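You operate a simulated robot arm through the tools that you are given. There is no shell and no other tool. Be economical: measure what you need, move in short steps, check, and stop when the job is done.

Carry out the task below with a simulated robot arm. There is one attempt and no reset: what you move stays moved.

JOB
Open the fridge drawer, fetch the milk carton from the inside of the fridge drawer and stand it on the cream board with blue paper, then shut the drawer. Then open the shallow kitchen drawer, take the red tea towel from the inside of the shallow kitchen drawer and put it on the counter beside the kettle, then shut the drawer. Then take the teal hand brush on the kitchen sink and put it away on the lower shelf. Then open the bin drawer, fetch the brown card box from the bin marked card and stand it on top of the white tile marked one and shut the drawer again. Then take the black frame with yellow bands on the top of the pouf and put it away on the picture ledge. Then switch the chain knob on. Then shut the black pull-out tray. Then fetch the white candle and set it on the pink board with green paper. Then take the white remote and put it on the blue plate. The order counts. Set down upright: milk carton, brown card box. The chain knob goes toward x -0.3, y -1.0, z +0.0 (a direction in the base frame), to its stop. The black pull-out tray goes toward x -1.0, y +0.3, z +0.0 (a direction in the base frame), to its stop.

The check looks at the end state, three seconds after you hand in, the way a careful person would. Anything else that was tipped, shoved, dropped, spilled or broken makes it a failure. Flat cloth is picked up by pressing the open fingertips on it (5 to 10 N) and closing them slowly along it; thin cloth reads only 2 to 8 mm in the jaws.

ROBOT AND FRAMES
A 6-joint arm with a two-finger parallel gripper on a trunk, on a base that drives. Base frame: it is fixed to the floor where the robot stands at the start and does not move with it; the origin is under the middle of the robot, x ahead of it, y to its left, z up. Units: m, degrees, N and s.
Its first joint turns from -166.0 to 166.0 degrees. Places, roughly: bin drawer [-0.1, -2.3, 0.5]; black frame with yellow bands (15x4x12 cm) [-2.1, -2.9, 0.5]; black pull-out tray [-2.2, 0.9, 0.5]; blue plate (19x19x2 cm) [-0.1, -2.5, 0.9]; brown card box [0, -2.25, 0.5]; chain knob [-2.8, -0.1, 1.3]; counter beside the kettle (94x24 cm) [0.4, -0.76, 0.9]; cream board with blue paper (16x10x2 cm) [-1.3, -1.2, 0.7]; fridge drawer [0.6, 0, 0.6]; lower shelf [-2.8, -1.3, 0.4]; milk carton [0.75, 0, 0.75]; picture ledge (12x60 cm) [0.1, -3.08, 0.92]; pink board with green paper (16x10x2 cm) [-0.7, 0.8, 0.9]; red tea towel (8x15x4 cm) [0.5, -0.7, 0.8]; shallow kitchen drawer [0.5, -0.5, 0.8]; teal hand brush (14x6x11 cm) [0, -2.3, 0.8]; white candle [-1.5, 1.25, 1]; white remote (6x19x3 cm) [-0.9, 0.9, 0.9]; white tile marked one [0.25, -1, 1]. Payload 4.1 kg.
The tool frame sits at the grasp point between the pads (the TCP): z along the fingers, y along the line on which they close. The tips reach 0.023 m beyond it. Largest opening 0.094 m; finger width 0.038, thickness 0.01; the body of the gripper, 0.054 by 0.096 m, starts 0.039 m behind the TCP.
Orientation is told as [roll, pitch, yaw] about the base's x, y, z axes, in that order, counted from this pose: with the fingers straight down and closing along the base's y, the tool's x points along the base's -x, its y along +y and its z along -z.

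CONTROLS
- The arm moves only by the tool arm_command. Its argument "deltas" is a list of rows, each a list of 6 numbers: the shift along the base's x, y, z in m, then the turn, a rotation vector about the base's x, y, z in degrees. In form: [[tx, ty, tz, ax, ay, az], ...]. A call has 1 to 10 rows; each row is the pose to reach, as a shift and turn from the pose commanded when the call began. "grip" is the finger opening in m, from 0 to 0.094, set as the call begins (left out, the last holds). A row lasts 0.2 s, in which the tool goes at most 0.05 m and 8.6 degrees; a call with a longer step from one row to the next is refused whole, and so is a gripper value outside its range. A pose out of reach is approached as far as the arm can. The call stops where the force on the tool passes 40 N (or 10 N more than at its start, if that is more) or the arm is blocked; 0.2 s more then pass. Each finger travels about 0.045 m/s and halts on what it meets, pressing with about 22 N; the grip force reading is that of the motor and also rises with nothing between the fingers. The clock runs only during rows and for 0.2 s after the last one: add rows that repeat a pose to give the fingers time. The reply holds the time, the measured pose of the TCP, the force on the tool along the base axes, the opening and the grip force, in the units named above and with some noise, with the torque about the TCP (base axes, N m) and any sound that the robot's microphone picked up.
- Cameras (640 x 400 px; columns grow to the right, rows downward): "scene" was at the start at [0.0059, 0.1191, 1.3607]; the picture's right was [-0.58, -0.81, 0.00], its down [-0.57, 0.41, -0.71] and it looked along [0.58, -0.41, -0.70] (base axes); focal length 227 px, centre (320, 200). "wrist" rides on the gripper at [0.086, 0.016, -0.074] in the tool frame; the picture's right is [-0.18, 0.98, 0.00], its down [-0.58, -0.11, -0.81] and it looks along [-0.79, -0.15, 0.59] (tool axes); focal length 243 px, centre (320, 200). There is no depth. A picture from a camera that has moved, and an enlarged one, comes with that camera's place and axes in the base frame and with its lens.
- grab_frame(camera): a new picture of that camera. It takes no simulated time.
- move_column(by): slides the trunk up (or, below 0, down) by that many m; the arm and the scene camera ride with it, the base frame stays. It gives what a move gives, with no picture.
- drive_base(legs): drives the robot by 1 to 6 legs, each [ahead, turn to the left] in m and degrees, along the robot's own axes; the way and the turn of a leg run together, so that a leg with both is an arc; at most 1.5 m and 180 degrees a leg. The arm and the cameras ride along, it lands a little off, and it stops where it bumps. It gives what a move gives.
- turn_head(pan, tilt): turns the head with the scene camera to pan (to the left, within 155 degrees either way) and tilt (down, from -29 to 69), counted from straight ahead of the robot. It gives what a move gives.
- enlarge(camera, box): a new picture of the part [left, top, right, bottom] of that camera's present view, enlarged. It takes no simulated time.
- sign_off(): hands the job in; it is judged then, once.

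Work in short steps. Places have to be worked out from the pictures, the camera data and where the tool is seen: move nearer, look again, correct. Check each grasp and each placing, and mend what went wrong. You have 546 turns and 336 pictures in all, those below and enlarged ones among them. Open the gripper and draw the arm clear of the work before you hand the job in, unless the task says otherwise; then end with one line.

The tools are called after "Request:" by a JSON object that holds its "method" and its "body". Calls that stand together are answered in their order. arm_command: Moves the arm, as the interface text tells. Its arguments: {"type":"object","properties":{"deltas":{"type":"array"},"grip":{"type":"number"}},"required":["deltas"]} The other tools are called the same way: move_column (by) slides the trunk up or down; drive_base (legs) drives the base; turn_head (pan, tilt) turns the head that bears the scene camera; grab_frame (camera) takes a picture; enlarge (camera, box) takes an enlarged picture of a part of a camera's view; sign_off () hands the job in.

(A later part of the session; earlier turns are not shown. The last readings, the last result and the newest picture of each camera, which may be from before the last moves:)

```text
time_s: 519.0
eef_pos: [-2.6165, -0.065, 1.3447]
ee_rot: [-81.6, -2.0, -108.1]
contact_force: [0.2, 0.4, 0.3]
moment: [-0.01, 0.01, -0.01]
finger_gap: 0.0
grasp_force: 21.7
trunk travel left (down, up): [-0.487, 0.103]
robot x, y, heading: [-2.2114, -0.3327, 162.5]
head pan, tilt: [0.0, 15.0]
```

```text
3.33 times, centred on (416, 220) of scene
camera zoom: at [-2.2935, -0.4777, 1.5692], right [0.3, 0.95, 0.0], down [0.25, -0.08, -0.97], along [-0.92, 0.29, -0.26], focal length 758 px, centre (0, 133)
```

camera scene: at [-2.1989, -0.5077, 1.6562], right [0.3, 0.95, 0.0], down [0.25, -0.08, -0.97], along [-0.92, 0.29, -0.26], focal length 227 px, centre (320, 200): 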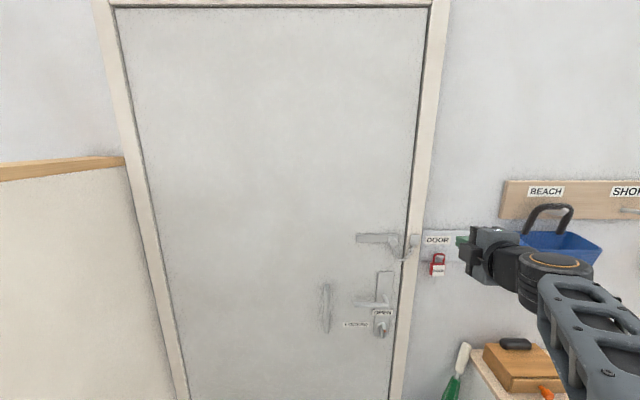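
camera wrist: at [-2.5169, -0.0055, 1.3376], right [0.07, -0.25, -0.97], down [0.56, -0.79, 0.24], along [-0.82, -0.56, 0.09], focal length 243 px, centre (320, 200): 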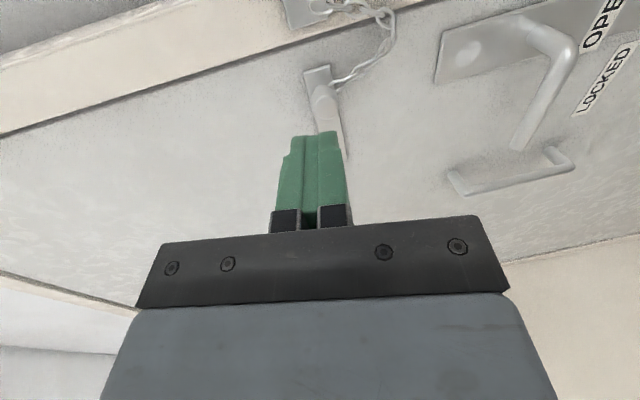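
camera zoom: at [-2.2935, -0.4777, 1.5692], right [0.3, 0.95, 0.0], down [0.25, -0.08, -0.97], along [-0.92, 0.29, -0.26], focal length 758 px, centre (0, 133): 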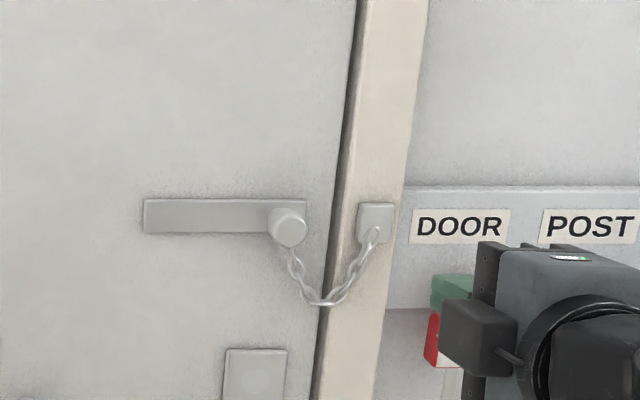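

Refined: knob at (-2.786, -0.07, 1.331). The chain bracket sits close on its right, so I'll grip the knob (fingers above/below) and slide it. Open to 0.06 and shift 5.4 cm to -v.

Request:
{"method": "arm_command", "body": {"deltas": [[-0.005, -0.017, -0.003, 0, 0, 0], [-0.01, -0.034, -0.006, 0, 0, 0], [-0.0155, -0.0517, -0.009, 0, 0, 0], [-0.0155, -0.0517, -0.009, 0, 0, 0]], "grip": 0.06}}

Request:
{"method": "grab_frame", "body": {"camera": "wrist"}}

Request:
{"method": "enlarge", "body": {"camera": "scene", "box": [320, 160, 512, 280]}}

```text
time_s: 520.0
eef_pos: [-2.6316, -0.1175, 1.338]
ee_rot: [-81.6, -1.9, -108.0]
contact_force: [0.4, 0.1, 0.8]
moment: [-0.03, -0.03, -0.01]
finger_gap: 0.06
grasp_force: 0.1
trunk travel left (down, up): [-0.487, 0.103]
robot x, y, heading: [-2.2112, -0.3293, 162.5]
head pan, tilt: [0.0, 15.0]
```

```text
158 pictures are left
camera wrist: at [-2.533, -0.0575, 1.33], right [0.07, -0.25, -0.97], down [0.56, -0.79, 0.24], along [-0.82, -0.56, 0.09], focal length 243 px, centre (320, 200)
```

wrist: 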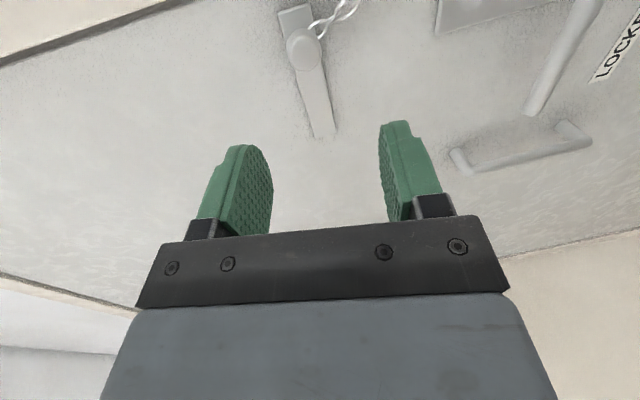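

```text
3.33 times, centred on (416, 220) of scene
camera zoom: at [-2.2935, -0.4778, 1.5692], right [0.3, 0.95, 0.0], down [0.25, -0.08, -0.97], along [-0.92, 0.29, -0.26], focal length 758 px, centre (0, 133)
```

zoom: 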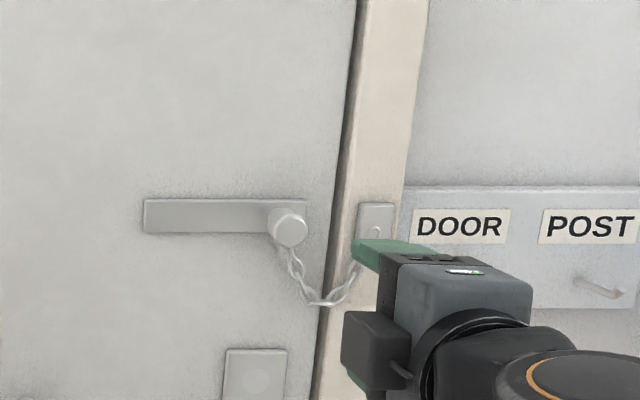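

Knob is centred between the fingers ahead (z 1.332). Drive forward 0.12 m and check.

Request:
{"method": "drive_base", "body": {"legs": [[0.12, 0]]}}

Request:
{"method": "grab_frame", "body": {"camera": "wrist"}}

```text
time_s: 521.2
eef_pos: [-2.7464, -0.0795, 1.3379]
ee_rot: [-81.7, -1.9, -108.3]
contact_force: [-1.5, 0.2, -0.2]
moment: [0.01, 0.01, 0.01]
finger_gap: 0.0598
grasp_force: 0.1
trunk travel left (down, up): [-0.487, 0.103]
robot x, y, heading: [-2.324, -0.291, 162.2]
head pan, tilt: [0.0, 15.0]
```

```text
156 pictures are left
camera wrist: at [-2.6473, -0.0202, 1.3298], right [0.07, -0.25, -0.97], down [0.56, -0.79, 0.25], along [-0.82, -0.56, 0.09], focal length 243 px, centre (320, 200)
```

wrist: 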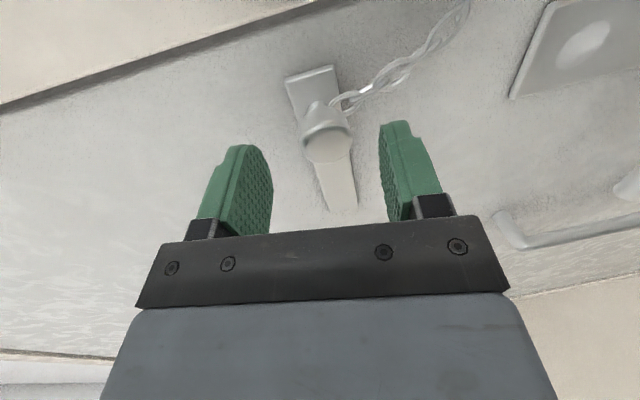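

Knob end is between the fingertips. Advance 2.5 cm and close on it.

Request:
{"method": "arm_command", "body": {"deltas": [[-0.012, 0.0036, -0.002, 0, 0, 0], [-0.024, 0.0072, -0.003, 0, 0, 0]]}}

Request:
{"method": "arm_command", "body": {"deltas": [[0, 0, 0, 0, 0, 0], [0, 0, 0, 0, 0, 0], [0, 0, 0, 0, 0, 0]], "grip": 0.02}}

Request:
{"method": "grab_frame", "body": {"camera": "wrist"}}

```text
time_s: 521.8
eef_pos: [-2.7697, -0.0735, 1.3341]
ee_rot: [-81.6, -2.0, -108.2]
contact_force: [-0.4, 0.9, -0.1]
moment: [0.04, -0.02, 0.02]
finger_gap: 0.0598
grasp_force: 0.1
trunk travel left (down, up): [-0.487, 0.103]
robot x, y, heading: [-2.3259, -0.2908, 162.3]
head pan, tilt: [0.0, 15.0]
```

```text
time_s: 522.6
eef_pos: [-2.7691, -0.0741, 1.3307]
ee_rot: [-81.2, -2.0, -108.2]
contact_force: [11.6, -5.5, -29.1]
moment: [-0.05, -0.21, 0.08]
finger_gap: 0.029
grasp_force: 44.7
trunk travel left (down, up): [-0.487, 0.103]
robot x, y, heading: [-2.3259, -0.2957, 162.2]
head pan, tilt: [0.0, 15.0]
```

```text
155 pictures are left
camera wrist: at [-2.6706, -0.0141, 1.3233], right [0.07, -0.25, -0.96], down [0.56, -0.79, 0.25], along [-0.82, -0.56, 0.08], focal length 243 px, centre (320, 200)
```

wrist: 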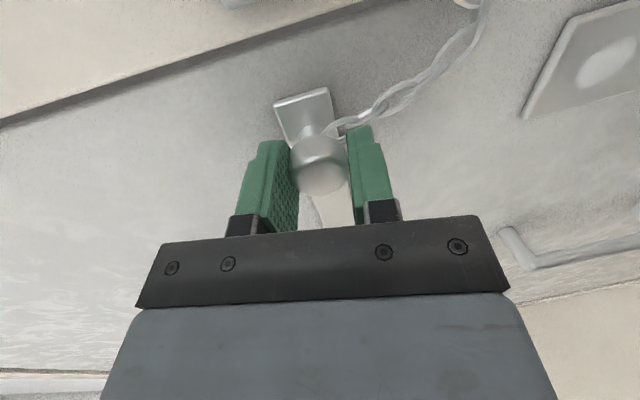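

Gripped the knob (0.029). I slide it along -v in 1.5 cm rows and watch the force.

Request:
{"method": "arm_command", "body": {"deltas": [[0, 0, -0.004, 0, 0, 0], [-0.0043, -0.0144, -0.004, 0, 0, 0], [-0.0086, -0.0287, -0.004, 0, 0, 0], [-0.0129, -0.0431, -0.004, 0, 0, 0]]}}

Request:
{"method": "grab_frame", "body": {"camera": "wrist"}}

```text
time_s: 523.6
eef_pos: [-2.7826, -0.1153, 1.3305]
ee_rot: [-81.6, -1.9, -108.3]
contact_force: [4.3, -0.8, -16.8]
moment: [0.02, -0.11, -0.89]
finger_gap: 0.029
grasp_force: 44.8
trunk travel left (down, up): [-0.487, 0.103]
robot x, y, heading: [-2.3233, -0.2927, 162.2]
head pan, tilt: [0.0, 15.0]
```

```text
154 pictures are left
camera wrist: at [-2.6841, -0.0564, 1.3228], right [0.07, -0.25, -0.97], down [0.56, -0.79, 0.25], along [-0.82, -0.56, 0.09], focal length 243 px, centre (320, 200)
```

wrist: 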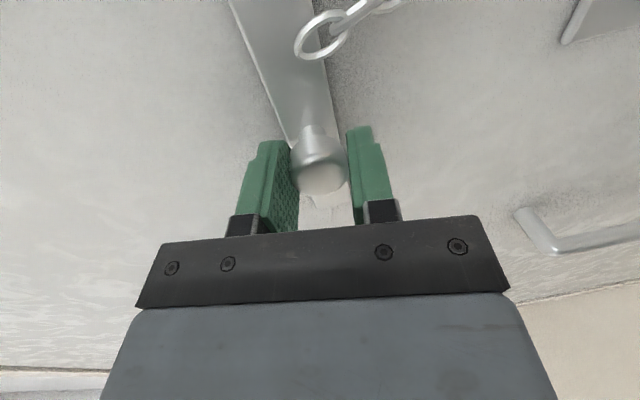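

The knob is sliding freely (4.3 cm so far). Continue until the stop.

Request:
{"method": "arm_command", "body": {"deltas": [[-0.0043, -0.0144, 0, 0, 0, 0], [-0.0086, -0.0287, 0, 0, 0, 0], [-0.0115, -0.0383, 0, 0, 0, 0], [-0.0144, -0.048, 0, 0, 0, 0], [-0.0172, -0.0575, 0, 0, 0, 0]]}}

Request:
{"method": "grab_frame", "body": {"camera": "wrist"}}

Request:
{"method": "enlarge", "body": {"camera": "scene", "box": [320, 160, 512, 280]}}

```text
time_s: 524.8
eef_pos: [-2.7984, -0.1716, 1.3274]
ee_rot: [-81.0, -1.9, -107.6]
contact_force: [-0.9, 0.4, 0.4]
moment: [0.03, 0.01, -0.01]
finger_gap: 0.0134
grasp_force: 0.1
out of reach, approached as far as the arm can: row 2, 3, 4, 5
trunk travel left (down, up): [-0.487, 0.103]
robot x, y, heading: [-2.3251, -0.2909, 162.7]
head pan, tilt: [0.0, 15.0]
```

```text
153 pictures are left
camera wrist: at [-2.6998, -0.1106, 1.3227], right [0.08, -0.25, -0.96], down [0.57, -0.78, 0.25], along [-0.82, -0.57, 0.08], focal length 243 px, centre (320, 200)
```

wrist: 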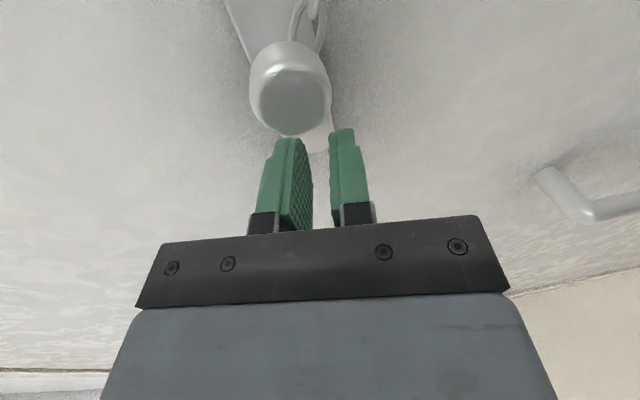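

```text
3.33 times, centred on (416, 220) of scene
camera zoom: at [-2.408, -0.444, 1.569], right [0.3, 0.95, 0.0], down [0.25, -0.08, -0.97], along [-0.92, 0.29, -0.26], focal length 758 px, centre (0, 133)
```

zoom: 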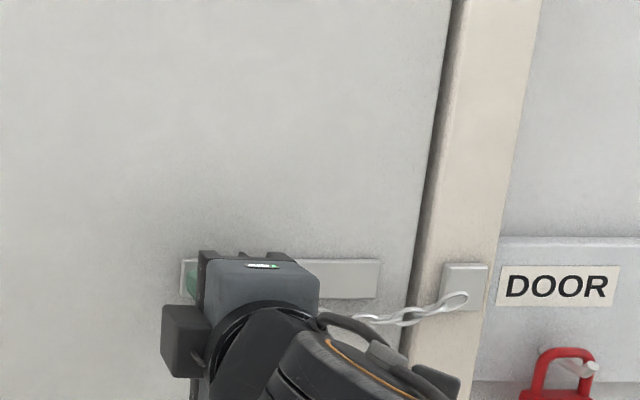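

The grip slipped off the knob, which is now at v≈-0.921 (moved ~5.5 cm). I need to see whether that is the stop. I back out slightly, open, and look from the wrist.

Request:
{"method": "arm_command", "body": {"deltas": [[0.0, 0.0, 0, 0, 0, 0], [0.038, -0.0115, 0, 0, 0, 0], [0.076, -0.023, 0, 0, 0, 0], [0.086, 0.01, 0, 0, 0, 0], [0.096, 0.05, 0, 0, 0, 0], [0.106, 0.09, 0, 0, 0, 0]], "grip": 0.06}}

Request:
{"method": "enlarge", "body": {"camera": "scene", "box": [320, 160, 512, 280]}}

Request:
{"method": "grab_frame", "body": {"camera": "wrist"}}

```text
time_s: 526.2
eef_pos: [-2.6889, -0.0768, 1.3266]
ee_rot: [-80.9, -0.5, -108.2]
contact_force: [-0.4, 0.0, 2.7]
moment: [-0.09, -0.11, -0.07]
finger_gap: 0.0602
grasp_force: 0.0
out of reach, approached as far as the arm can: row 4
trunk travel left (down, up): [-0.487, 0.103]
robot x, y, heading: [-2.331, -0.2924, 162.3]
head pan, tilt: [0.0, 15.0]
```

```text
3.33 times, centred on (416, 220) of scene
camera zoom: at [-2.4077, -0.4411, 1.5689], right [0.3, 0.95, 0.0], down [0.25, -0.08, -0.97], along [-0.92, 0.29, -0.26], focal length 758 px, centre (0, 133)
```

zoom: 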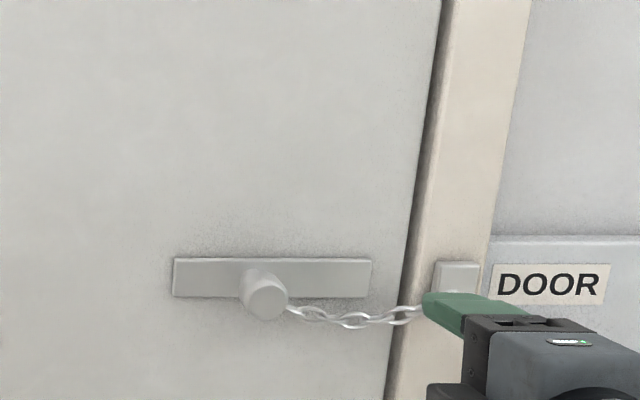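

```text
150 pictures are left
camera wrist: at [-2.5902, -0.0166, 1.321], right [0.09, -0.23, -0.97], down [0.56, -0.79, 0.24], along [-0.82, -0.56, 0.06], focal length 243 px, centre (320, 200)
```

wrist: 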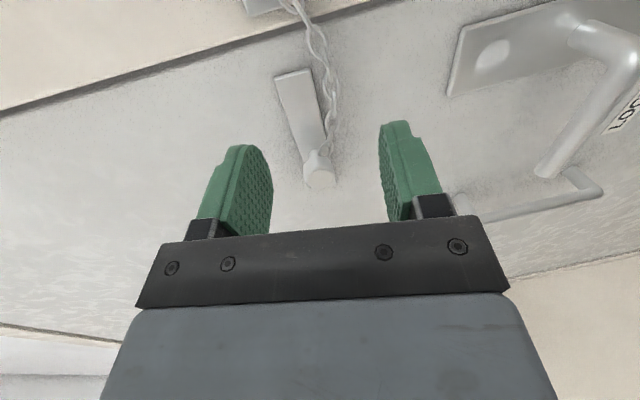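

The knob base is now mid-track; the arm's lateral limit caused the slip. I shift the robot ~13 cm to the left so the arm has room, then regrip and continue.

Request:
{"method": "drive_base", "body": {"legs": [[-0.08, 0], [0, -40], [-0.2, 0], [0, 41], [0.14, 0]]}}

Request:
{"method": "grab_frame", "body": {"camera": "wrist"}}

Request:
{"method": "enlarge", "body": {"camera": "scene", "box": [320, 160, 512, 280]}}

```text
time_s: 533.2
eef_pos: [-2.6426, -0.218, 1.328]
ee_rot: [-81.6, -1.9, -109.3]
contact_force: [-0.5, -0.3, 0.2]
moment: [-0.01, 0.01, -0.01]
finger_gap: 0.06
grasp_force: 0.1
trunk travel left (down, up): [-0.487, 0.103]
robot x, y, heading: [-2.2841, -0.4403, 161.4]
head pan, tilt: [0.0, 15.0]
```

```text
149 pictures are left
camera wrist: at [-2.5426, -0.1613, 1.3198], right [0.06, -0.25, -0.97], down [0.55, -0.8, 0.25], along [-0.83, -0.55, 0.09], focal length 243 px, centre (320, 200)
```

wrist: 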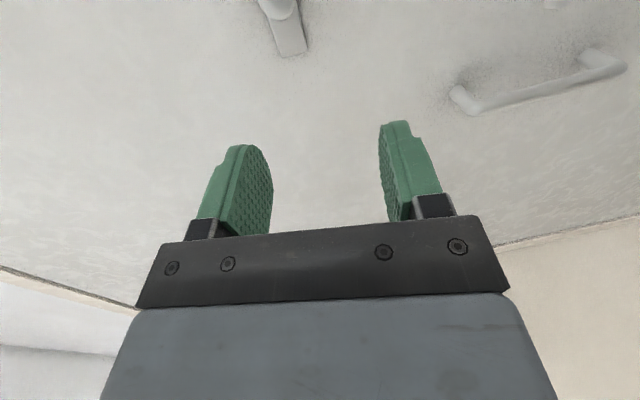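

```text
3.33 times, centred on (416, 220) of scene
camera zoom: at [-2.3664, -0.5884, 1.5692], right [0.32, 0.95, 0.0], down [0.25, -0.08, -0.97], along [-0.92, 0.31, -0.26], focal length 758 px, centre (0, 133)
```

zoom: 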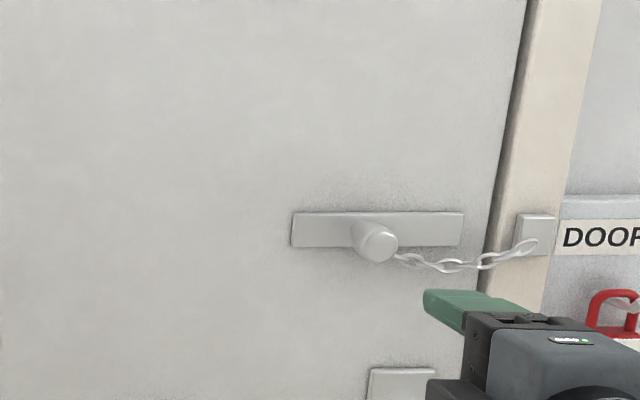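

Knob at v≈-0.925. I shift the arm +4 cm in v, drive in 0.11 m.

Request:
{"method": "arm_command", "body": {"deltas": [[0.006, 0.02, 0, 0, 0, 1], [0.012, 0.04, 0.002, 0, 0, 2]]}}

Request:
{"method": "drive_base", "body": {"legs": [[0.11, 0]]}}

Request:
{"method": "grab_frame", "body": {"camera": "wrist"}}

```text
time_s: 533.8
eef_pos: [-2.6306, -0.1829, 1.3394]
ee_rot: [-81.3, -2.0, -107.3]
contact_force: [0.3, -0.2, -0.2]
moment: [-0.01, 0.02, 0.01]
finger_gap: 0.0599
grasp_force: 0.0
out of reach, approached as far as the arm can: row 2
trunk travel left (down, up): [-0.487, 0.103]
robot x, y, heading: [-2.2817, -0.445, 161.4]
head pan, tilt: [0.0, 15.0]
```

```text
time_s: 535.0
eef_pos: [-2.7359, -0.1478, 1.3409]
ee_rot: [-81.2, -2.1, -107.4]
contact_force: [0.2, -0.2, -0.4]
moment: [0.01, -0.02, -0.04]
finger_gap: 0.06
grasp_force: 0.1
trunk travel left (down, up): [-0.487, 0.103]
robot x, y, heading: [-2.3863, -0.408, 161.3]
head pan, tilt: [0.0, 15.0]
```

```text
147 pictures are left
camera wrist: at [-2.6378, -0.0869, 1.3322], right [0.08, -0.25, -0.96], down [0.57, -0.78, 0.25], along [-0.82, -0.57, 0.09], focal length 243 px, centre (320, 200)
```

wrist: 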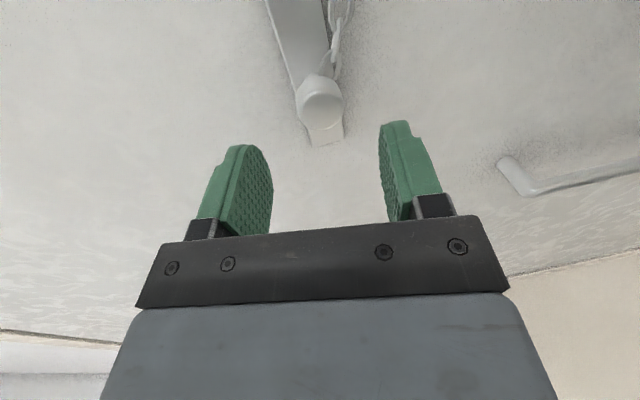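

Advance 5.3 cm with a 1 cm correction, and close on the knob.

Request:
{"method": "arm_command", "body": {"deltas": [[-0.016, 0.008, -0.004, 0, 0, 0], [-0.032, 0.016, -0.008, 0, 0, 0], [-0.0478, 0.0248, -0.008, 0, 0, 0]]}}

Request:
{"method": "arm_command", "body": {"deltas": [[0, 0, 0, 0, 0, 0], [0, 0, 0, 0, 0, 0], [0, 0, 0, 0, 0, 0]], "grip": 0.015}}

Request:
{"method": "grab_frame", "body": {"camera": "wrist"}}

```text
time_s: 535.8
eef_pos: [-2.7836, -0.1266, 1.3443]
ee_rot: [-80.9, -2.1, -107.4]
contact_force: [0.5, 0.2, -0.6]
moment: [0.06, 0.0, 0.0]
finger_gap: 0.06
grasp_force: 0.0
out of reach, approached as far as the arm can: row 1, 2, 3
trunk travel left (down, up): [-0.487, 0.103]
robot x, y, heading: [-2.3841, -0.4075, 161.3]
head pan, tilt: [0.0, 15.0]
```

```text
time_s: 536.4
eef_pos: [-2.7846, -0.1264, 1.3308]
ee_rot: [-79.4, -2.6, -107.4]
contact_force: [11.5, -4.9, -32.4]
moment: [0.0, -0.38, 0.3]
finger_gap: 0.0301
grasp_force: 16.9
trunk travel left (down, up): [-0.487, 0.103]
robot x, y, heading: [-2.3817, -0.4066, 161.4]
head pan, tilt: [0.0, 15.0]
stopped in row 3: the force on the tool passed its limit (the readings are from after the stop); the commanded pose is now the measured one
```

```text
146 pictures are left
camera wrist: at [-2.6862, -0.0646, 1.3254], right [0.1, -0.27, -0.96], down [0.57, -0.77, 0.28], along [-0.82, -0.57, 0.07], focal length 243 px, centre (320, 200)
```

wrist: 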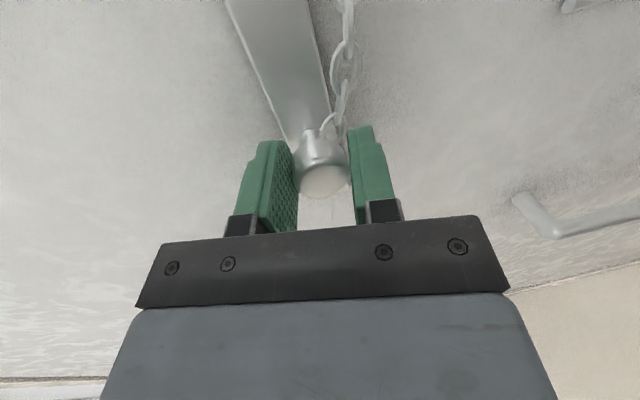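

Gripped again. I lower the column 8 mm to relieve the vertical force, then slide further along -v.

Request:
{"method": "move_column", "body": {"by": -0.008}}

Request:
{"method": "arm_command", "body": {"deltas": [[-0.0029, -0.0096, 0, 0, 0, 0], [-0.0057, -0.0192, 0, 0, 0, 0], [-0.0086, -0.0287, 0, 0, 0, 0]], "grip": 0.01}}

Request:
{"method": "grab_frame", "body": {"camera": "wrist"}}

```text
time_s: 537.0
eef_pos: [-2.7832, -0.126, 1.3308]
ee_rot: [-80.1, -2.4, -107.5]
contact_force: [3.9, -1.2, -10.2]
moment: [-0.11, -0.13, -0.02]
finger_gap: 0.0289
grasp_force: 45.3
trunk travel left (down, up): [-0.479, 0.111]
robot x, y, heading: [-2.3874, -0.4029, 161.5]
head pan, tilt: [0.0, 15.0]
```

```text
time_s: 537.8
eef_pos: [-2.7912, -0.151, 1.3314]
ee_rot: [-80.4, -2.5, -107.5]
contact_force: [7.5, 26.9, 13.3]
moment: [0.14, -0.12, -0.53]
finger_gap: 0.0296
grasp_force: 44.7
trunk travel left (down, up): [-0.479, 0.111]
robot x, y, heading: [-2.3831, -0.4037, 161.3]
head pan, tilt: [0.0, 15.0]
```

```text
145 pictures are left
camera wrist: at [-2.6927, -0.0901, 1.3244], right [0.09, -0.27, -0.96], down [0.57, -0.78, 0.27], along [-0.82, -0.57, 0.08], focal length 243 px, centre (320, 200)
```

wrist: 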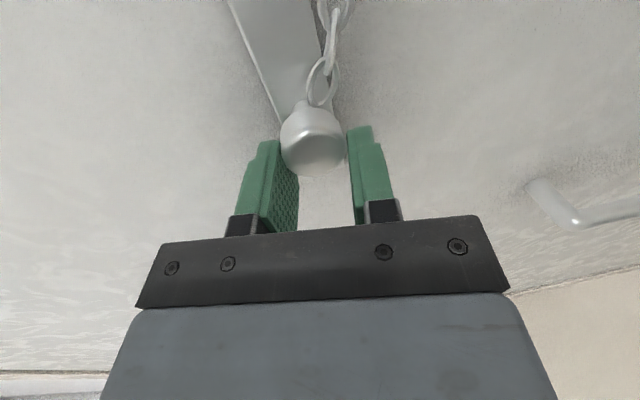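

The knob resists with 27 N and does not move any further: it is at its stop. I release and withdraw straight back.

Request:
{"method": "arm_command", "body": {"deltas": [[0, 0, 0, 0, 0, 0], [0, 0, 0, 0, 0, 0], [0, 0, 0, 0, 0, 0]], "grip": 0.07}}

Request:
{"method": "drive_base", "body": {"legs": [[-0.2, 0]]}}

Request:
{"method": "enlarge", "body": {"camera": "scene", "box": [320, 160, 512, 280]}}

```text
time_s: 538.6
eef_pos: [-2.7926, -0.1548, 1.3295]
ee_rot: [-80.1, -2.4, -107.4]
contact_force: [0.8, -0.4, 0.7]
moment: [0.02, 0.01, -0.03]
finger_gap: 0.0702
grasp_force: 0.0
trunk travel left (down, up): [-0.479, 0.111]
robot x, y, heading: [-2.3898, -0.4073, 161.3]
head pan, tilt: [0.0, 15.0]
```

```text
time_s: 540.1
eef_pos: [-2.6046, -0.2183, 1.3296]
ee_rot: [-80.1, -2.4, -107.4]
contact_force: [0.2, 0.4, -0.3]
moment: [0.01, 0.01, -0.03]
finger_gap: 0.0701
grasp_force: 0.0
trunk travel left (down, up): [-0.479, 0.111]
robot x, y, heading: [-2.1988, -0.4677, 161.4]
head pan, tilt: [0.0, 15.0]
```

```text
3.33 times, centred on (416, 220) of scene
camera zoom: at [-2.2823, -0.617, 1.5612], right [0.32, 0.95, 0.0], down [0.24, -0.08, -0.97], along [-0.92, 0.31, -0.26], focal length 758 px, centre (0, 133)
```

zoom: 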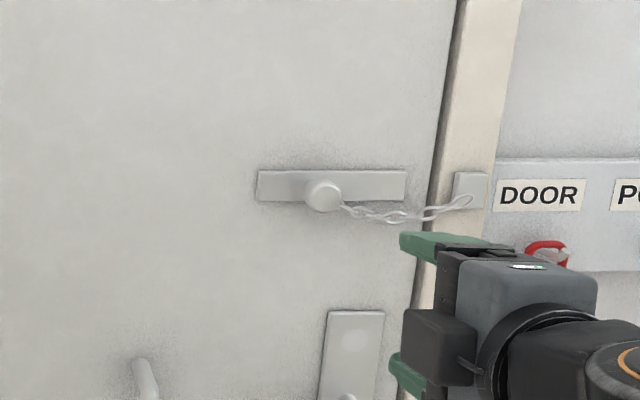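

The knob stays at its stop. Next the black pull-out tray on the shoe rack. I turn right here, drive along +v and look at the rack.

Request:
{"method": "drive_base", "body": {"legs": [[0, -100], [0.6, 0]]}}

Request:
{"method": "turn_head", "body": {"pan": 50, "tilt": 35}}

Request:
{"method": "grab_frame", "body": {"camera": "scene"}}

```text
time_s: 547.7
eef_pos: [-1.6277, 0.4338, 1.329]
ee_rot: [-80.1, -2.4, 155.1]
contact_force: [0.5, 0.7, -0.5]
moment: [0.02, -0.01, -0.01]
finger_gap: 0.0698
grasp_force: 0.1
trunk travel left (down, up): [-0.479, 0.111]
robot x, y, heading: [-1.9309, 0.0651, 63.8]
head pan, tilt: [0.0, 15.0]
```

```text
time_s: 548.8
eef_pos: [-1.6284, 0.4341, 1.329]
ee_rot: [-80.2, -2.4, 155.1]
contact_force: [0.8, -0.2, 0.2]
moment: [0.0, -0.04, -0.01]
finger_gap: 0.0702
grasp_force: 0.1
trunk travel left (down, up): [-0.479, 0.111]
robot x, y, heading: [-1.9331, 0.0634, 63.6]
head pan, tilt: [50.0, 35.0]
```

```text
143 pictures are left
camera scene: at [-2.1431, 0.1627, 1.5292], right [0.92, 0.4, 0.0], down [0.23, -0.52, -0.82], along [-0.33, 0.75, -0.57], focal length 227 px, centre (320, 200)
```

scene: 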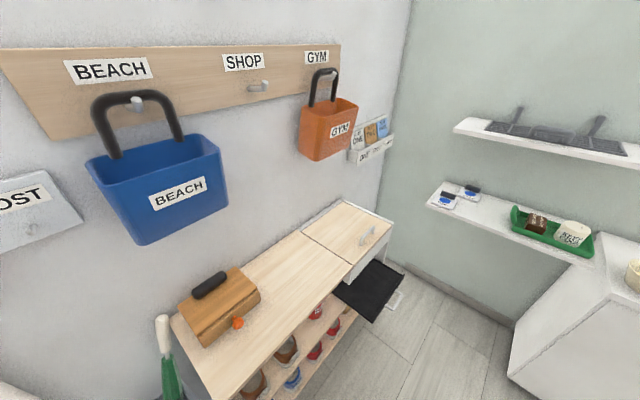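

Request:
{"method": "enlarge", "body": {"camera": "scene", "box": [280, 180, 440, 380]}}

```text
2.00 times, centred on (360, 280) of scene
camera zoom: at [-2.1431, 0.1627, 1.5292], right [0.92, 0.4, 0.0], down [0.23, -0.52, -0.82], along [-0.33, 0.75, -0.57], focal length 455 px, centre (240, 40)
```

zoom: 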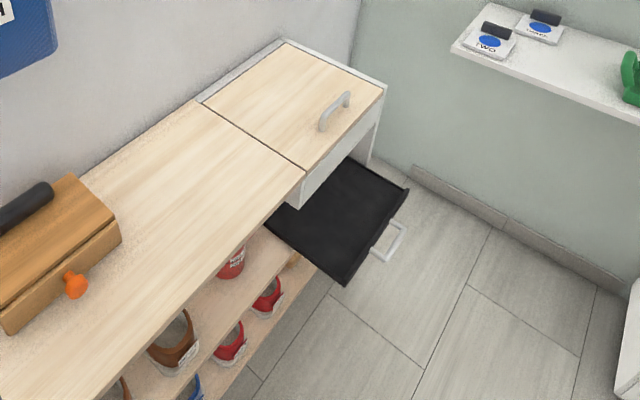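

The tray's front edge is at u≈-2.254, v 0.087–0.418, z≈0.5, sticking out 0.23 m. I drive to (u -1.62, v 0.10) facing it.

Request:
{"method": "drive_base", "body": {"legs": [[0, -13], [0.645, 0], [0, 112.7]]}}

Request:
{"method": "move_column", "body": {"by": -0.4}}

Request:
{"method": "turn_head", "body": {"pan": -15, "tilt": 45}}

Request:
{"method": "grab_frame", "body": {"camera": "scene"}}

```text
time_s: 558.0
eef_pos: [-1.9365, 0.8002, 1.329]
ee_rot: [-80.2, -2.4, -105.8]
contact_force: [-0.4, 0.9, -0.5]
moment: [0.01, -0.02, -0.03]
finger_gap: 0.0699
grasp_force: 0.1
trunk travel left (down, up): [-0.479, 0.111]
robot x, y, heading: [-1.5236, 0.5612, 163.0]
head pan, tilt: [50.0, 35.0]
```

```text
time_s: 561.8
eef_pos: [-1.937, 0.8012, 0.9279]
ee_rot: [-80.1, -2.4, -105.9]
contact_force: [0.0, 0.0, -0.1]
moment: [-0.02, -0.02, -0.05]
finger_gap: 0.0698
grasp_force: 0.0
trunk travel left (down, up): [-0.079, 0.511]
robot x, y, heading: [-1.5237, 0.5616, 162.8]
head pan, tilt: [50.0, 35.0]
```

```text
time_s: 563.1
eef_pos: [-1.9378, 0.7999, 0.9291]
ee_rot: [-80.2, -2.4, -105.7]
contact_force: [-0.7, 0.0, -0.1]
moment: [0.01, -0.01, -0.01]
finger_gap: 0.0701
grasp_force: 0.0
trunk travel left (down, up): [-0.079, 0.511]
robot x, y, heading: [-1.5239, 0.5584, 162.9]
head pan, tilt: [-15.0, 45.0]
```

```text
141 pictures are left
camera scene: at [-1.5829, 0.4271, 1.1144], right [0.53, 0.85, 0.0], down [0.6, -0.38, -0.71], along [-0.6, 0.38, -0.71], focal length 227 px, centre (320, 200)
```

scene: 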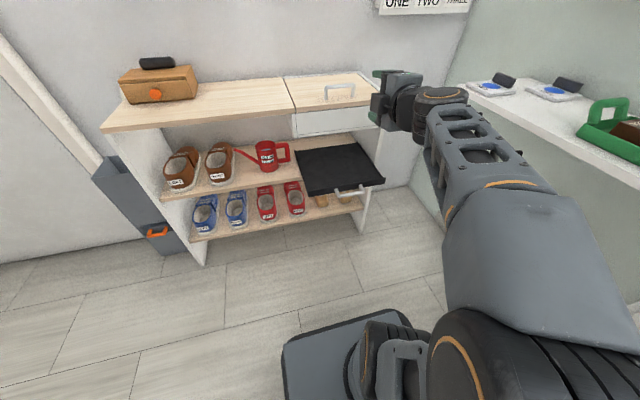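

I close the fingers, lower the column fully and bring the arm down to z≈0.51.

Request:
{"method": "move_column", "body": {"by": -0.075}}

Request:
{"method": "arm_command", "body": {"deltas": [[0, 0, -0.045, 0, 0, 0], [0, 0, -0.09, 0, 0, 0], [0, 0, -0.135, 0, 0, 0], [0, 0, -0.18, 0, 0, 0], [0, 0, -0.225, 0, 0, 0], [0, 0, -0.27, 0, 0, 0], [0, 0, -0.31, 0, 0, 0], [0, 0, -0.345, 0, 0, 0]], "grip": 0.0}}

Request:
{"method": "grab_frame", "body": {"camera": "scene"}}

Request:
{"method": "grab_frame", "body": {"camera": "wrist"}}

```text
time_s: 564.3
eef_pos: [-1.9376, 0.8007, 0.8549]
ee_rot: [-80.1, -2.5, -105.8]
contact_force: [0.4, -0.7, -0.4]
moment: [-0.03, 0.0, 0.03]
finger_gap: 0.0701
grasp_force: 0.1
trunk travel left (down, up): [-0.004, 0.586]
robot x, y, heading: [-1.5255, 0.561, 163.0]
head pan, tilt: [-15.0, 45.0]
```

```text
time_s: 565.6
eef_pos: [-1.9124, 0.7479, 0.7322]
ee_rot: [-69.8, -6.2, -106.4]
contact_force: [0.3, 0.1, 0.6]
moment: [0.0, -0.02, 0.03]
finger_gap: 0.0003
grasp_force: 21.7
out of reach, approached as far as the arm can: row 1, 2, 3, 4, 5, 6
trunk travel left (down, up): [-0.004, 0.586]
robot x, y, heading: [-1.5212, 0.5615, 163.1]
head pan, tilt: [-15.0, 45.0]
stopped in row 6: the arm was blocked; the commanded pose is now the measured one
```

```text
140 pictures are left
camera scene: at [-1.5887, 0.4292, 1.0397], right [0.53, 0.85, 0.0], down [0.6, -0.38, -0.7], along [-0.59, 0.37, -0.71], focal length 227 px, centre (320, 200)
```

scene: 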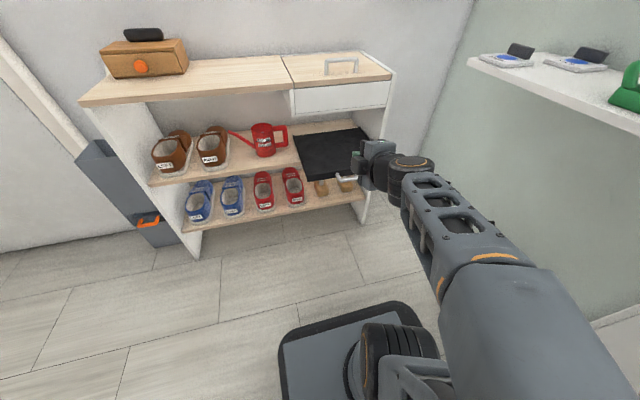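

```text
139 pictures are left
camera wrist: at [-1.8155, 0.8106, 0.7338], right [0.25, -0.37, -0.9], down [0.54, -0.72, 0.44], along [-0.81, -0.59, 0.02], focal length 243 px, centre (320, 200)
```

wrist: 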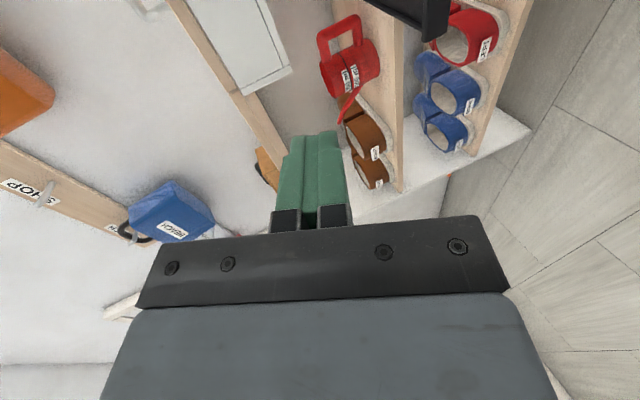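

Too close for a low horizontal tool. I back 0.15 m and use a steeper tool angle while extending outward and down.

Request:
{"method": "drive_base", "body": {"legs": [[-0.15, 0]]}}

Request:
{"method": "arm_command", "body": {"deltas": [[-0.02, 0.006, -0.02, -2, -6.7, 0], [-0.04, 0.012, -0.05, -4, -13.4, 0], [-0.06, 0.018, -0.085, -6, -20.1, 0], [-0.08, 0.024, -0.125, -8, -26.8, 0], [-0.1, 0.03, -0.165, -10, -33.5, 0], [-0.1, 0.03, -0.21, -10, -33.5, 0]]}}

Request:
{"method": "grab_frame", "body": {"camera": "scene"}}

```text
time_s: 567.0
eef_pos: [-1.7685, 0.7018, 0.7309]
ee_rot: [-69.7, -6.3, -106.4]
contact_force: [0.1, 0.4, 0.2]
moment: [-0.02, 0.02, 0.03]
finger_gap: 0.0
grasp_force: 21.9
trunk travel left (down, up): [-0.004, 0.586]
robot x, y, heading: [-1.3794, 0.5178, 163.0]
head pan, tilt: [-15.0, 45.0]
```

```text
time_s: 568.4
eef_pos: [-1.8642, 0.7322, 0.5222]
ee_rot: [-34.9, -5.3, -110.0]
contact_force: [0.0, -0.1, -0.6]
moment: [0.01, -0.05, -0.01]
finger_gap: 0.0001
grasp_force: 21.9
trunk travel left (down, up): [-0.004, 0.586]
robot x, y, heading: [-1.3779, 0.5141, 163.0]
head pan, tilt: [-15.0, 45.0]
```

```text
138 pictures are left
camera scene: at [-1.4382, 0.3827, 1.0394], right [0.53, 0.85, 0.0], down [0.6, -0.38, -0.71], along [-0.6, 0.38, -0.71], focal length 227 px, centre (320, 200)
```

scene: 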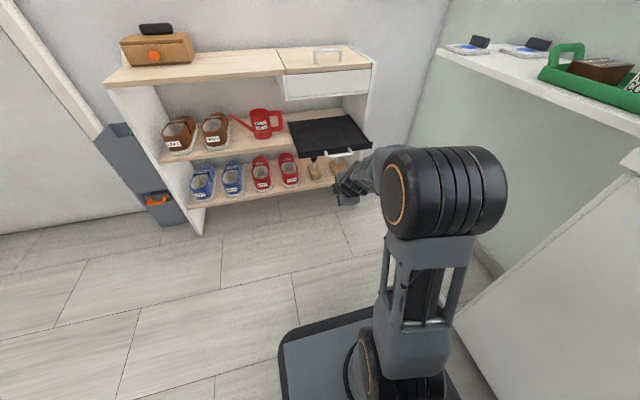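

Tray rim is at z≈0.5. I make the fingers nearly vertical with tips at ~0.46, so they meet the tray's front face squarely.

Request:
{"method": "arm_command", "body": {"deltas": [[0, 0, -0.01, -2.2, -7.2, 0], [0, 0, -0.02, -4.3, -14.4, 0], [0, 0, -0.03, -6.5, -21.5, 0], [0.003, 0.01, -0.04, -8.6, -28.7, 0]]}}

Request:
{"method": "drive_base", "body": {"legs": [[0.2, 0]]}}

Request:
{"method": "grab_frame", "body": {"camera": "scene"}}

```text
time_s: 569.4
eef_pos: [-1.8613, 0.742, 0.4851]
ee_rot: [-4.8, -2.8, -112.2]
contact_force: [0.7, 0.6, -0.1]
moment: [0.0, 0.01, 0.0]
finger_gap: 0.0
grasp_force: 22.5
trunk travel left (down, up): [-0.004, 0.586]
robot x, y, heading: [-1.3793, 0.5164, 162.7]
head pan, tilt: [-15.0, 45.0]
```

```text
time_s: 571.0
eef_pos: [-2.0519, 0.8011, 0.4851]
ee_rot: [-4.9, -2.9, -112.3]
contact_force: [0.2, -0.3, 0.7]
moment: [0.0, 0.02, -0.01]
finger_gap: 0.0
grasp_force: 22.5
trunk travel left (down, up): [-0.004, 0.586]
robot x, y, heading: [-1.5759, 0.5788, 162.6]
head pan, tilt: [-15.0, 45.0]
```

```text
137 pictures are left
camera scene: at [-1.6317, 0.4425, 1.0393], right [0.53, 0.85, 0.0], down [0.6, -0.38, -0.71], along [-0.6, 0.38, -0.71], focal length 227 px, centre (320, 200)
```

scene: 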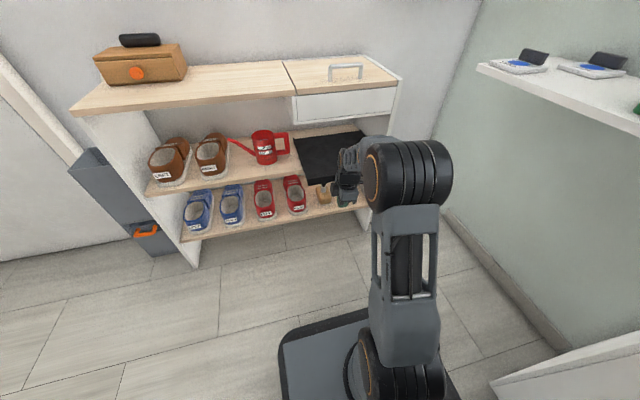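

Close to the tray front. Push forward 0.2 m.

Request:
{"method": "drive_base", "body": {"legs": [[0.2, 0]]}}

Request:
{"method": "grab_frame", "body": {"camera": "scene"}}

```text
time_s: 572.3
eef_pos: [-2.1678, 0.8395, 0.4884]
ee_rot: [-3.5, -3.0, -112.3]
contact_force: [21.3, -8.2, 21.8]
moment: [1.09, 0.71, 0.17]
finger_gap: 0.0
grasp_force: 21.6
trunk travel left (down, up): [-0.004, 0.586]
robot x, y, heading: [-1.6921, 0.6164, 162.4]
head pan, tilt: [-15.0, 45.0]
stopped in leg 1: the force on the tool passed its limit (the readings are from after the stop); the commanded pose is now the measured one
```

```text
136 pictures are left
camera scene: at [-1.7533, 0.48, 1.0392], right [0.54, 0.84, 0.0], down [0.6, -0.38, -0.71], along [-0.6, 0.38, -0.71], focal length 227 px, centre (320, 200)
```

scene: 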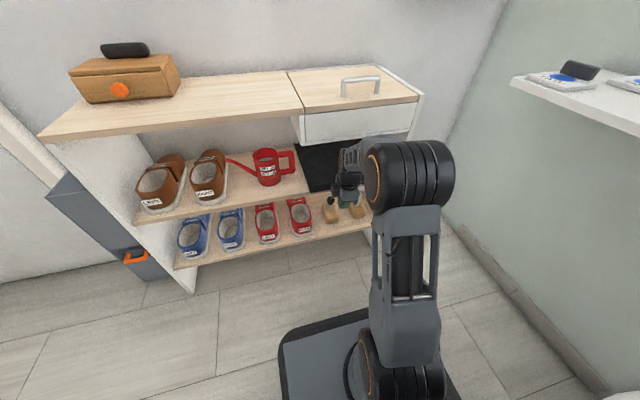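

Request:
{"method": "enlarge", "body": {"camera": "scene", "box": [270, 110, 430, 230]}}

Request:
{"method": "grab_frame", "body": {"camera": "wrist"}}

```text
3.33 times, centred on (350, 170) of scene
camera zoom: at [-1.7533, 0.48, 1.0392], right [0.54, 0.84, 0.0], down [0.6, -0.38, -0.71], along [-0.6, 0.38, -0.71], focal length 758 px, centre (220, 300)
```

zoom: 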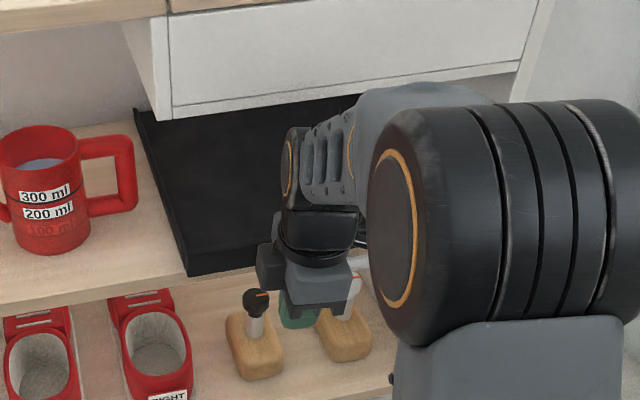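

```text
134 pictures are left
camera wrist: at [-2.1139, 0.9155, 0.5573], right [0.84, -0.55, -0.05], down [-0.26, -0.48, 0.84], along [-0.48, -0.69, -0.54], focal length 243 px, centre (320, 200)
```

wrist: 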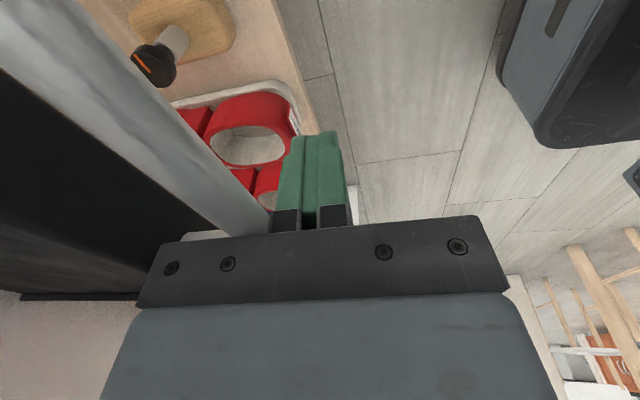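

The tray moved in ~12 cm (front now at u≈-2.38), but my palm presses down on the handle. I raise 1.5 cm and continue pushing.

Request:
{"method": "arm_command", "body": {"deltas": [[0.0096, -0.0029, 0.0, 0, 0, 0], [0.0096, -0.0029, 0.018, 0, 0, 0]]}}

Request:
{"method": "drive_base", "body": {"legs": [[0.08, 0]]}}

Request:
{"method": "grab_frame", "body": {"camera": "wrist"}}

Request:
{"method": "enlarge", "body": {"camera": "scene", "box": [270, 110, 430, 230]}}

```text
time_s: 572.9
eef_pos: [-2.1565, 0.8387, 0.5033]
ee_rot: [-3.3, -3.1, -112.5]
contact_force: [-0.2, -0.1, 0.3]
moment: [0.02, 0.0, 0.01]
finger_gap: 0.0
grasp_force: 21.6
trunk travel left (down, up): [-0.004, 0.586]
robot x, y, heading: [-1.6938, 0.6173, 162.5]
head pan, tilt: [-15.0, 45.0]
```

```text
time_s: 573.7
eef_pos: [-2.1651, 0.8385, 0.5044]
ee_rot: [-2.3, -3.0, -112.5]
contact_force: [8.1, -4.6, 7.8]
moment: [0.12, 0.21, -0.02]
finger_gap: 0.0
grasp_force: 22.0
trunk travel left (down, up): [-0.004, 0.586]
robot x, y, heading: [-1.7048, 0.6162, 162.6]
head pan, tilt: [-15.0, 45.0]
stopped in leg 1: the force on the tool passed its limit (the readings are from after the stop); the commanded pose is now the measured one
```

```text
133 pictures are left
camera wrist: at [-2.1129, 0.9168, 0.5734], right [0.84, -0.55, -0.03], down [-0.28, -0.47, 0.84], along [-0.47, -0.69, -0.54], focal length 243 px, centre (320, 200)
```

wrist: 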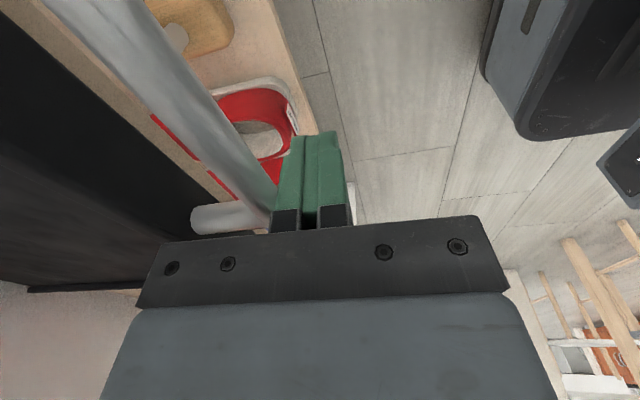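

```text
3.33 times, centred on (350, 170) of scene
camera zoom: at [-1.7668, 0.4845, 1.0393], right [0.54, 0.84, 0.0], down [0.6, -0.38, -0.71], along [-0.6, 0.38, -0.71], focal length 758 px, centre (220, 300)
```

zoom: 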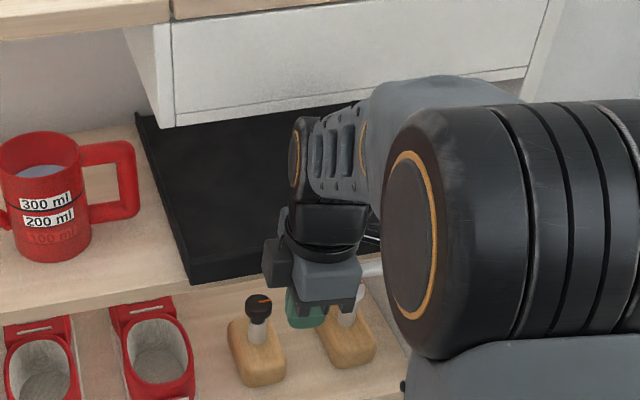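

The handle bar meets the corner of the palm (bar at z≈0.53). I back off, raise 2.5 cm so the bar meets the fingers, and push again.

Request:
{"method": "arm_command", "body": {"deltas": [[0.0144, -0.0043, 0.0, 0, 0, 0], [0.0144, -0.0043, 0.027, 0, 0, 0]]}}

Request:
{"method": "grab_frame", "body": {"camera": "wrist"}}

Request:
{"method": "arm_command", "body": {"deltas": [[-0.0144, 0.0043, 0.0, 0, 0, 0], [-0.0288, 0.0086, 0, 0, 0, 0], [-0.0431, 0.0129, 0, 0, 0, 0], [-0.0575, 0.0172, 0, 0, 0, 0]]}}

Request:
{"method": "grab_frame", "body": {"camera": "wrist"}}

```text
time_s: 574.3
eef_pos: [-2.1516, 0.8353, 0.5293]
ee_rot: [-2.2, -3.0, -112.6]
contact_force: [-1.1, -0.1, -0.2]
moment: [-0.02, 0.02, 0.01]
finger_gap: 0.0002
grasp_force: 21.6
trunk travel left (down, up): [-0.004, 0.586]
robot x, y, heading: [-1.7087, 0.6174, 162.7]
head pan, tilt: [-15.0, 45.0]
```

```text
131 pictures are left
camera wrist: at [-2.1, 0.9132, 0.5992], right [0.84, -0.55, -0.03], down [-0.28, -0.47, 0.84], along [-0.47, -0.69, -0.54], focal length 243 px, centre (320, 200)
```

wrist: 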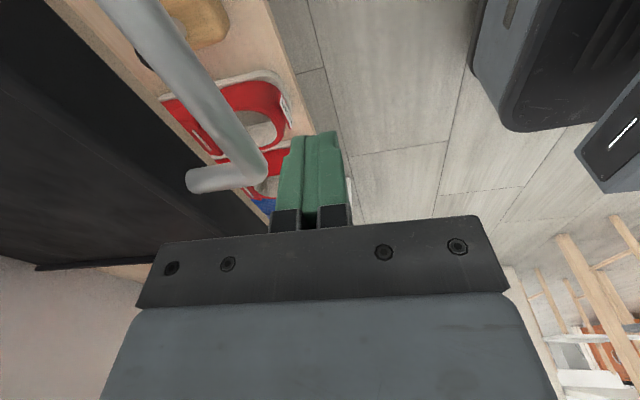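

```text
time_s: 574.9
eef_pos: [-2.167, 0.8411, 0.531]
ee_rot: [-1.0, -3.0, -112.5]
contact_force: [15.7, -6.8, 14.7]
moment: [0.06, -0.09, -0.02]
finger_gap: 0.0
grasp_force: 21.6
trunk travel left (down, up): [-0.004, 0.586]
robot x, y, heading: [-1.7038, 0.6183, 162.5]
head pan, tilt: [-15.0, 45.0]
stopped in row 2: the force on the tool passed its limit (the readings are from after the stop); the commanded pose is now the measured one
```

```text
130 pictures are left
camera wrist: at [-2.1169, 0.9186, 0.6006], right [0.84, -0.55, -0.01], down [-0.29, -0.46, 0.84], along [-0.46, -0.7, -0.55], focal length 243 px, centre (320, 200)
```

wrist: 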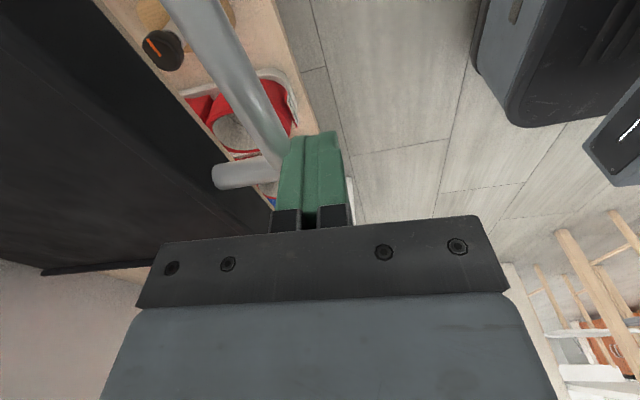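

The tray does not move further at this force; it may be at its stop. I back off, raise the arm away and look at it squarely.

Request:
{"method": "arm_command", "body": {"deltas": [[0.02, -0.006, 0.0, 0, 0, 0], [0.04, -0.012, 0.03, 0, 0, 0], [0.06, -0.018, 0.07, 0, 0, 0], [0.08, -0.024, 0.11, 0, 0, 0]]}}

Request:
{"method": "drive_base", "body": {"legs": [[-0.2, 0]]}}

Request:
{"method": "move_column", "body": {"by": 0.4}}

Request:
{"method": "turn_head", "body": {"pan": -5, "tilt": 45}}

Request:
{"method": "grab_frame", "body": {"camera": "scene"}}

```text
time_s: 575.9
eef_pos: [-2.0895, 0.8192, 0.6382]
ee_rot: [-1.1, -3.0, -112.7]
contact_force: [-0.4, 0.4, -0.1]
moment: [0.01, -0.04, 0.01]
finger_gap: 0.0
grasp_force: 21.9
trunk travel left (down, up): [-0.004, 0.586]
robot x, y, heading: [-1.7062, 0.6173, 162.5]
head pan, tilt: [-15.0, 45.0]
```

```text
time_s: 577.5
eef_pos: [-1.897, 0.7595, 0.6392]
ee_rot: [-1.1, -3.0, -112.7]
contact_force: [-0.4, 0.0, -0.2]
moment: [-0.01, 0.02, 0.01]
finger_gap: 0.0
grasp_force: 21.2
trunk travel left (down, up): [-0.004, 0.586]
robot x, y, heading: [-1.5116, 0.5542, 162.3]
head pan, tilt: [-15.0, 45.0]
```

```text
time_s: 581.3
eef_pos: [-1.8962, 0.7594, 1.0381]
ee_rot: [-1.1, -3.0, -112.8]
contact_force: [-0.6, -1.3, -0.1]
moment: [-0.01, 0.02, 0.03]
finger_gap: 0.0
grasp_force: 22.7
trunk travel left (down, up): [-0.404, 0.186]
robot x, y, heading: [-1.5169, 0.5599, 162.2]
head pan, tilt: [-15.0, 45.0]
```

```text
time_s: 582.0
eef_pos: [-1.8977, 0.758, 1.0397]
ee_rot: [-1.1, -3.0, -112.7]
contact_force: [0.4, 0.1, -0.6]
moment: [0.03, 0.0, 0.02]
finger_gap: 0.0001
grasp_force: 21.7
trunk travel left (down, up): [-0.404, 0.186]
robot x, y, heading: [-1.513, 0.5556, 162.2]
head pan, tilt: [-5.0, 45.0]
```

```text
129 pictures are left
camera scene: at [-1.5829, 0.4117, 1.4394], right [0.39, 0.92, 0.0], down [0.65, -0.27, -0.71], along [-0.65, 0.27, -0.71], focal length 227 px, centre (320, 200)
```

scene: 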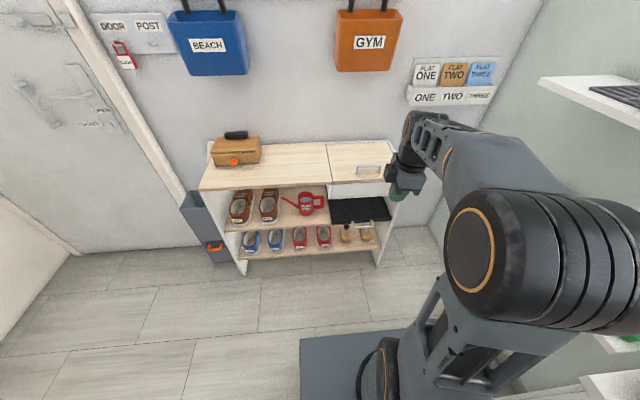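

Request:
{"method": "enlarge", "body": {"camera": "scene", "box": [270, 140, 430, 270]}}

```text
3.08 times, centred on (350, 205) of scene
camera zoom: at [-1.5829, 0.4117, 1.4394], right [0.39, 0.92, 0.0], down [0.65, -0.27, -0.71], along [-0.65, 0.27, -0.71], focal length 700 px, centre (228, 185)
```

zoom: 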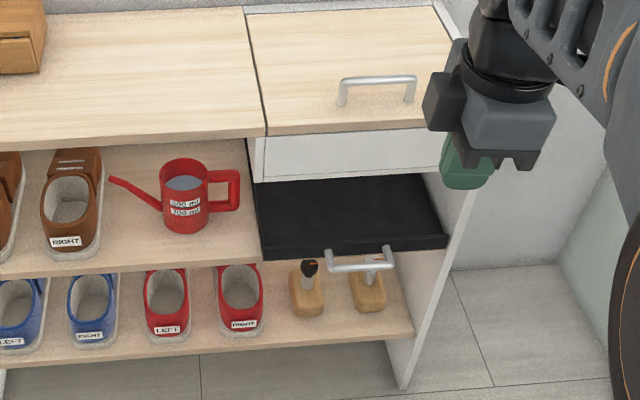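

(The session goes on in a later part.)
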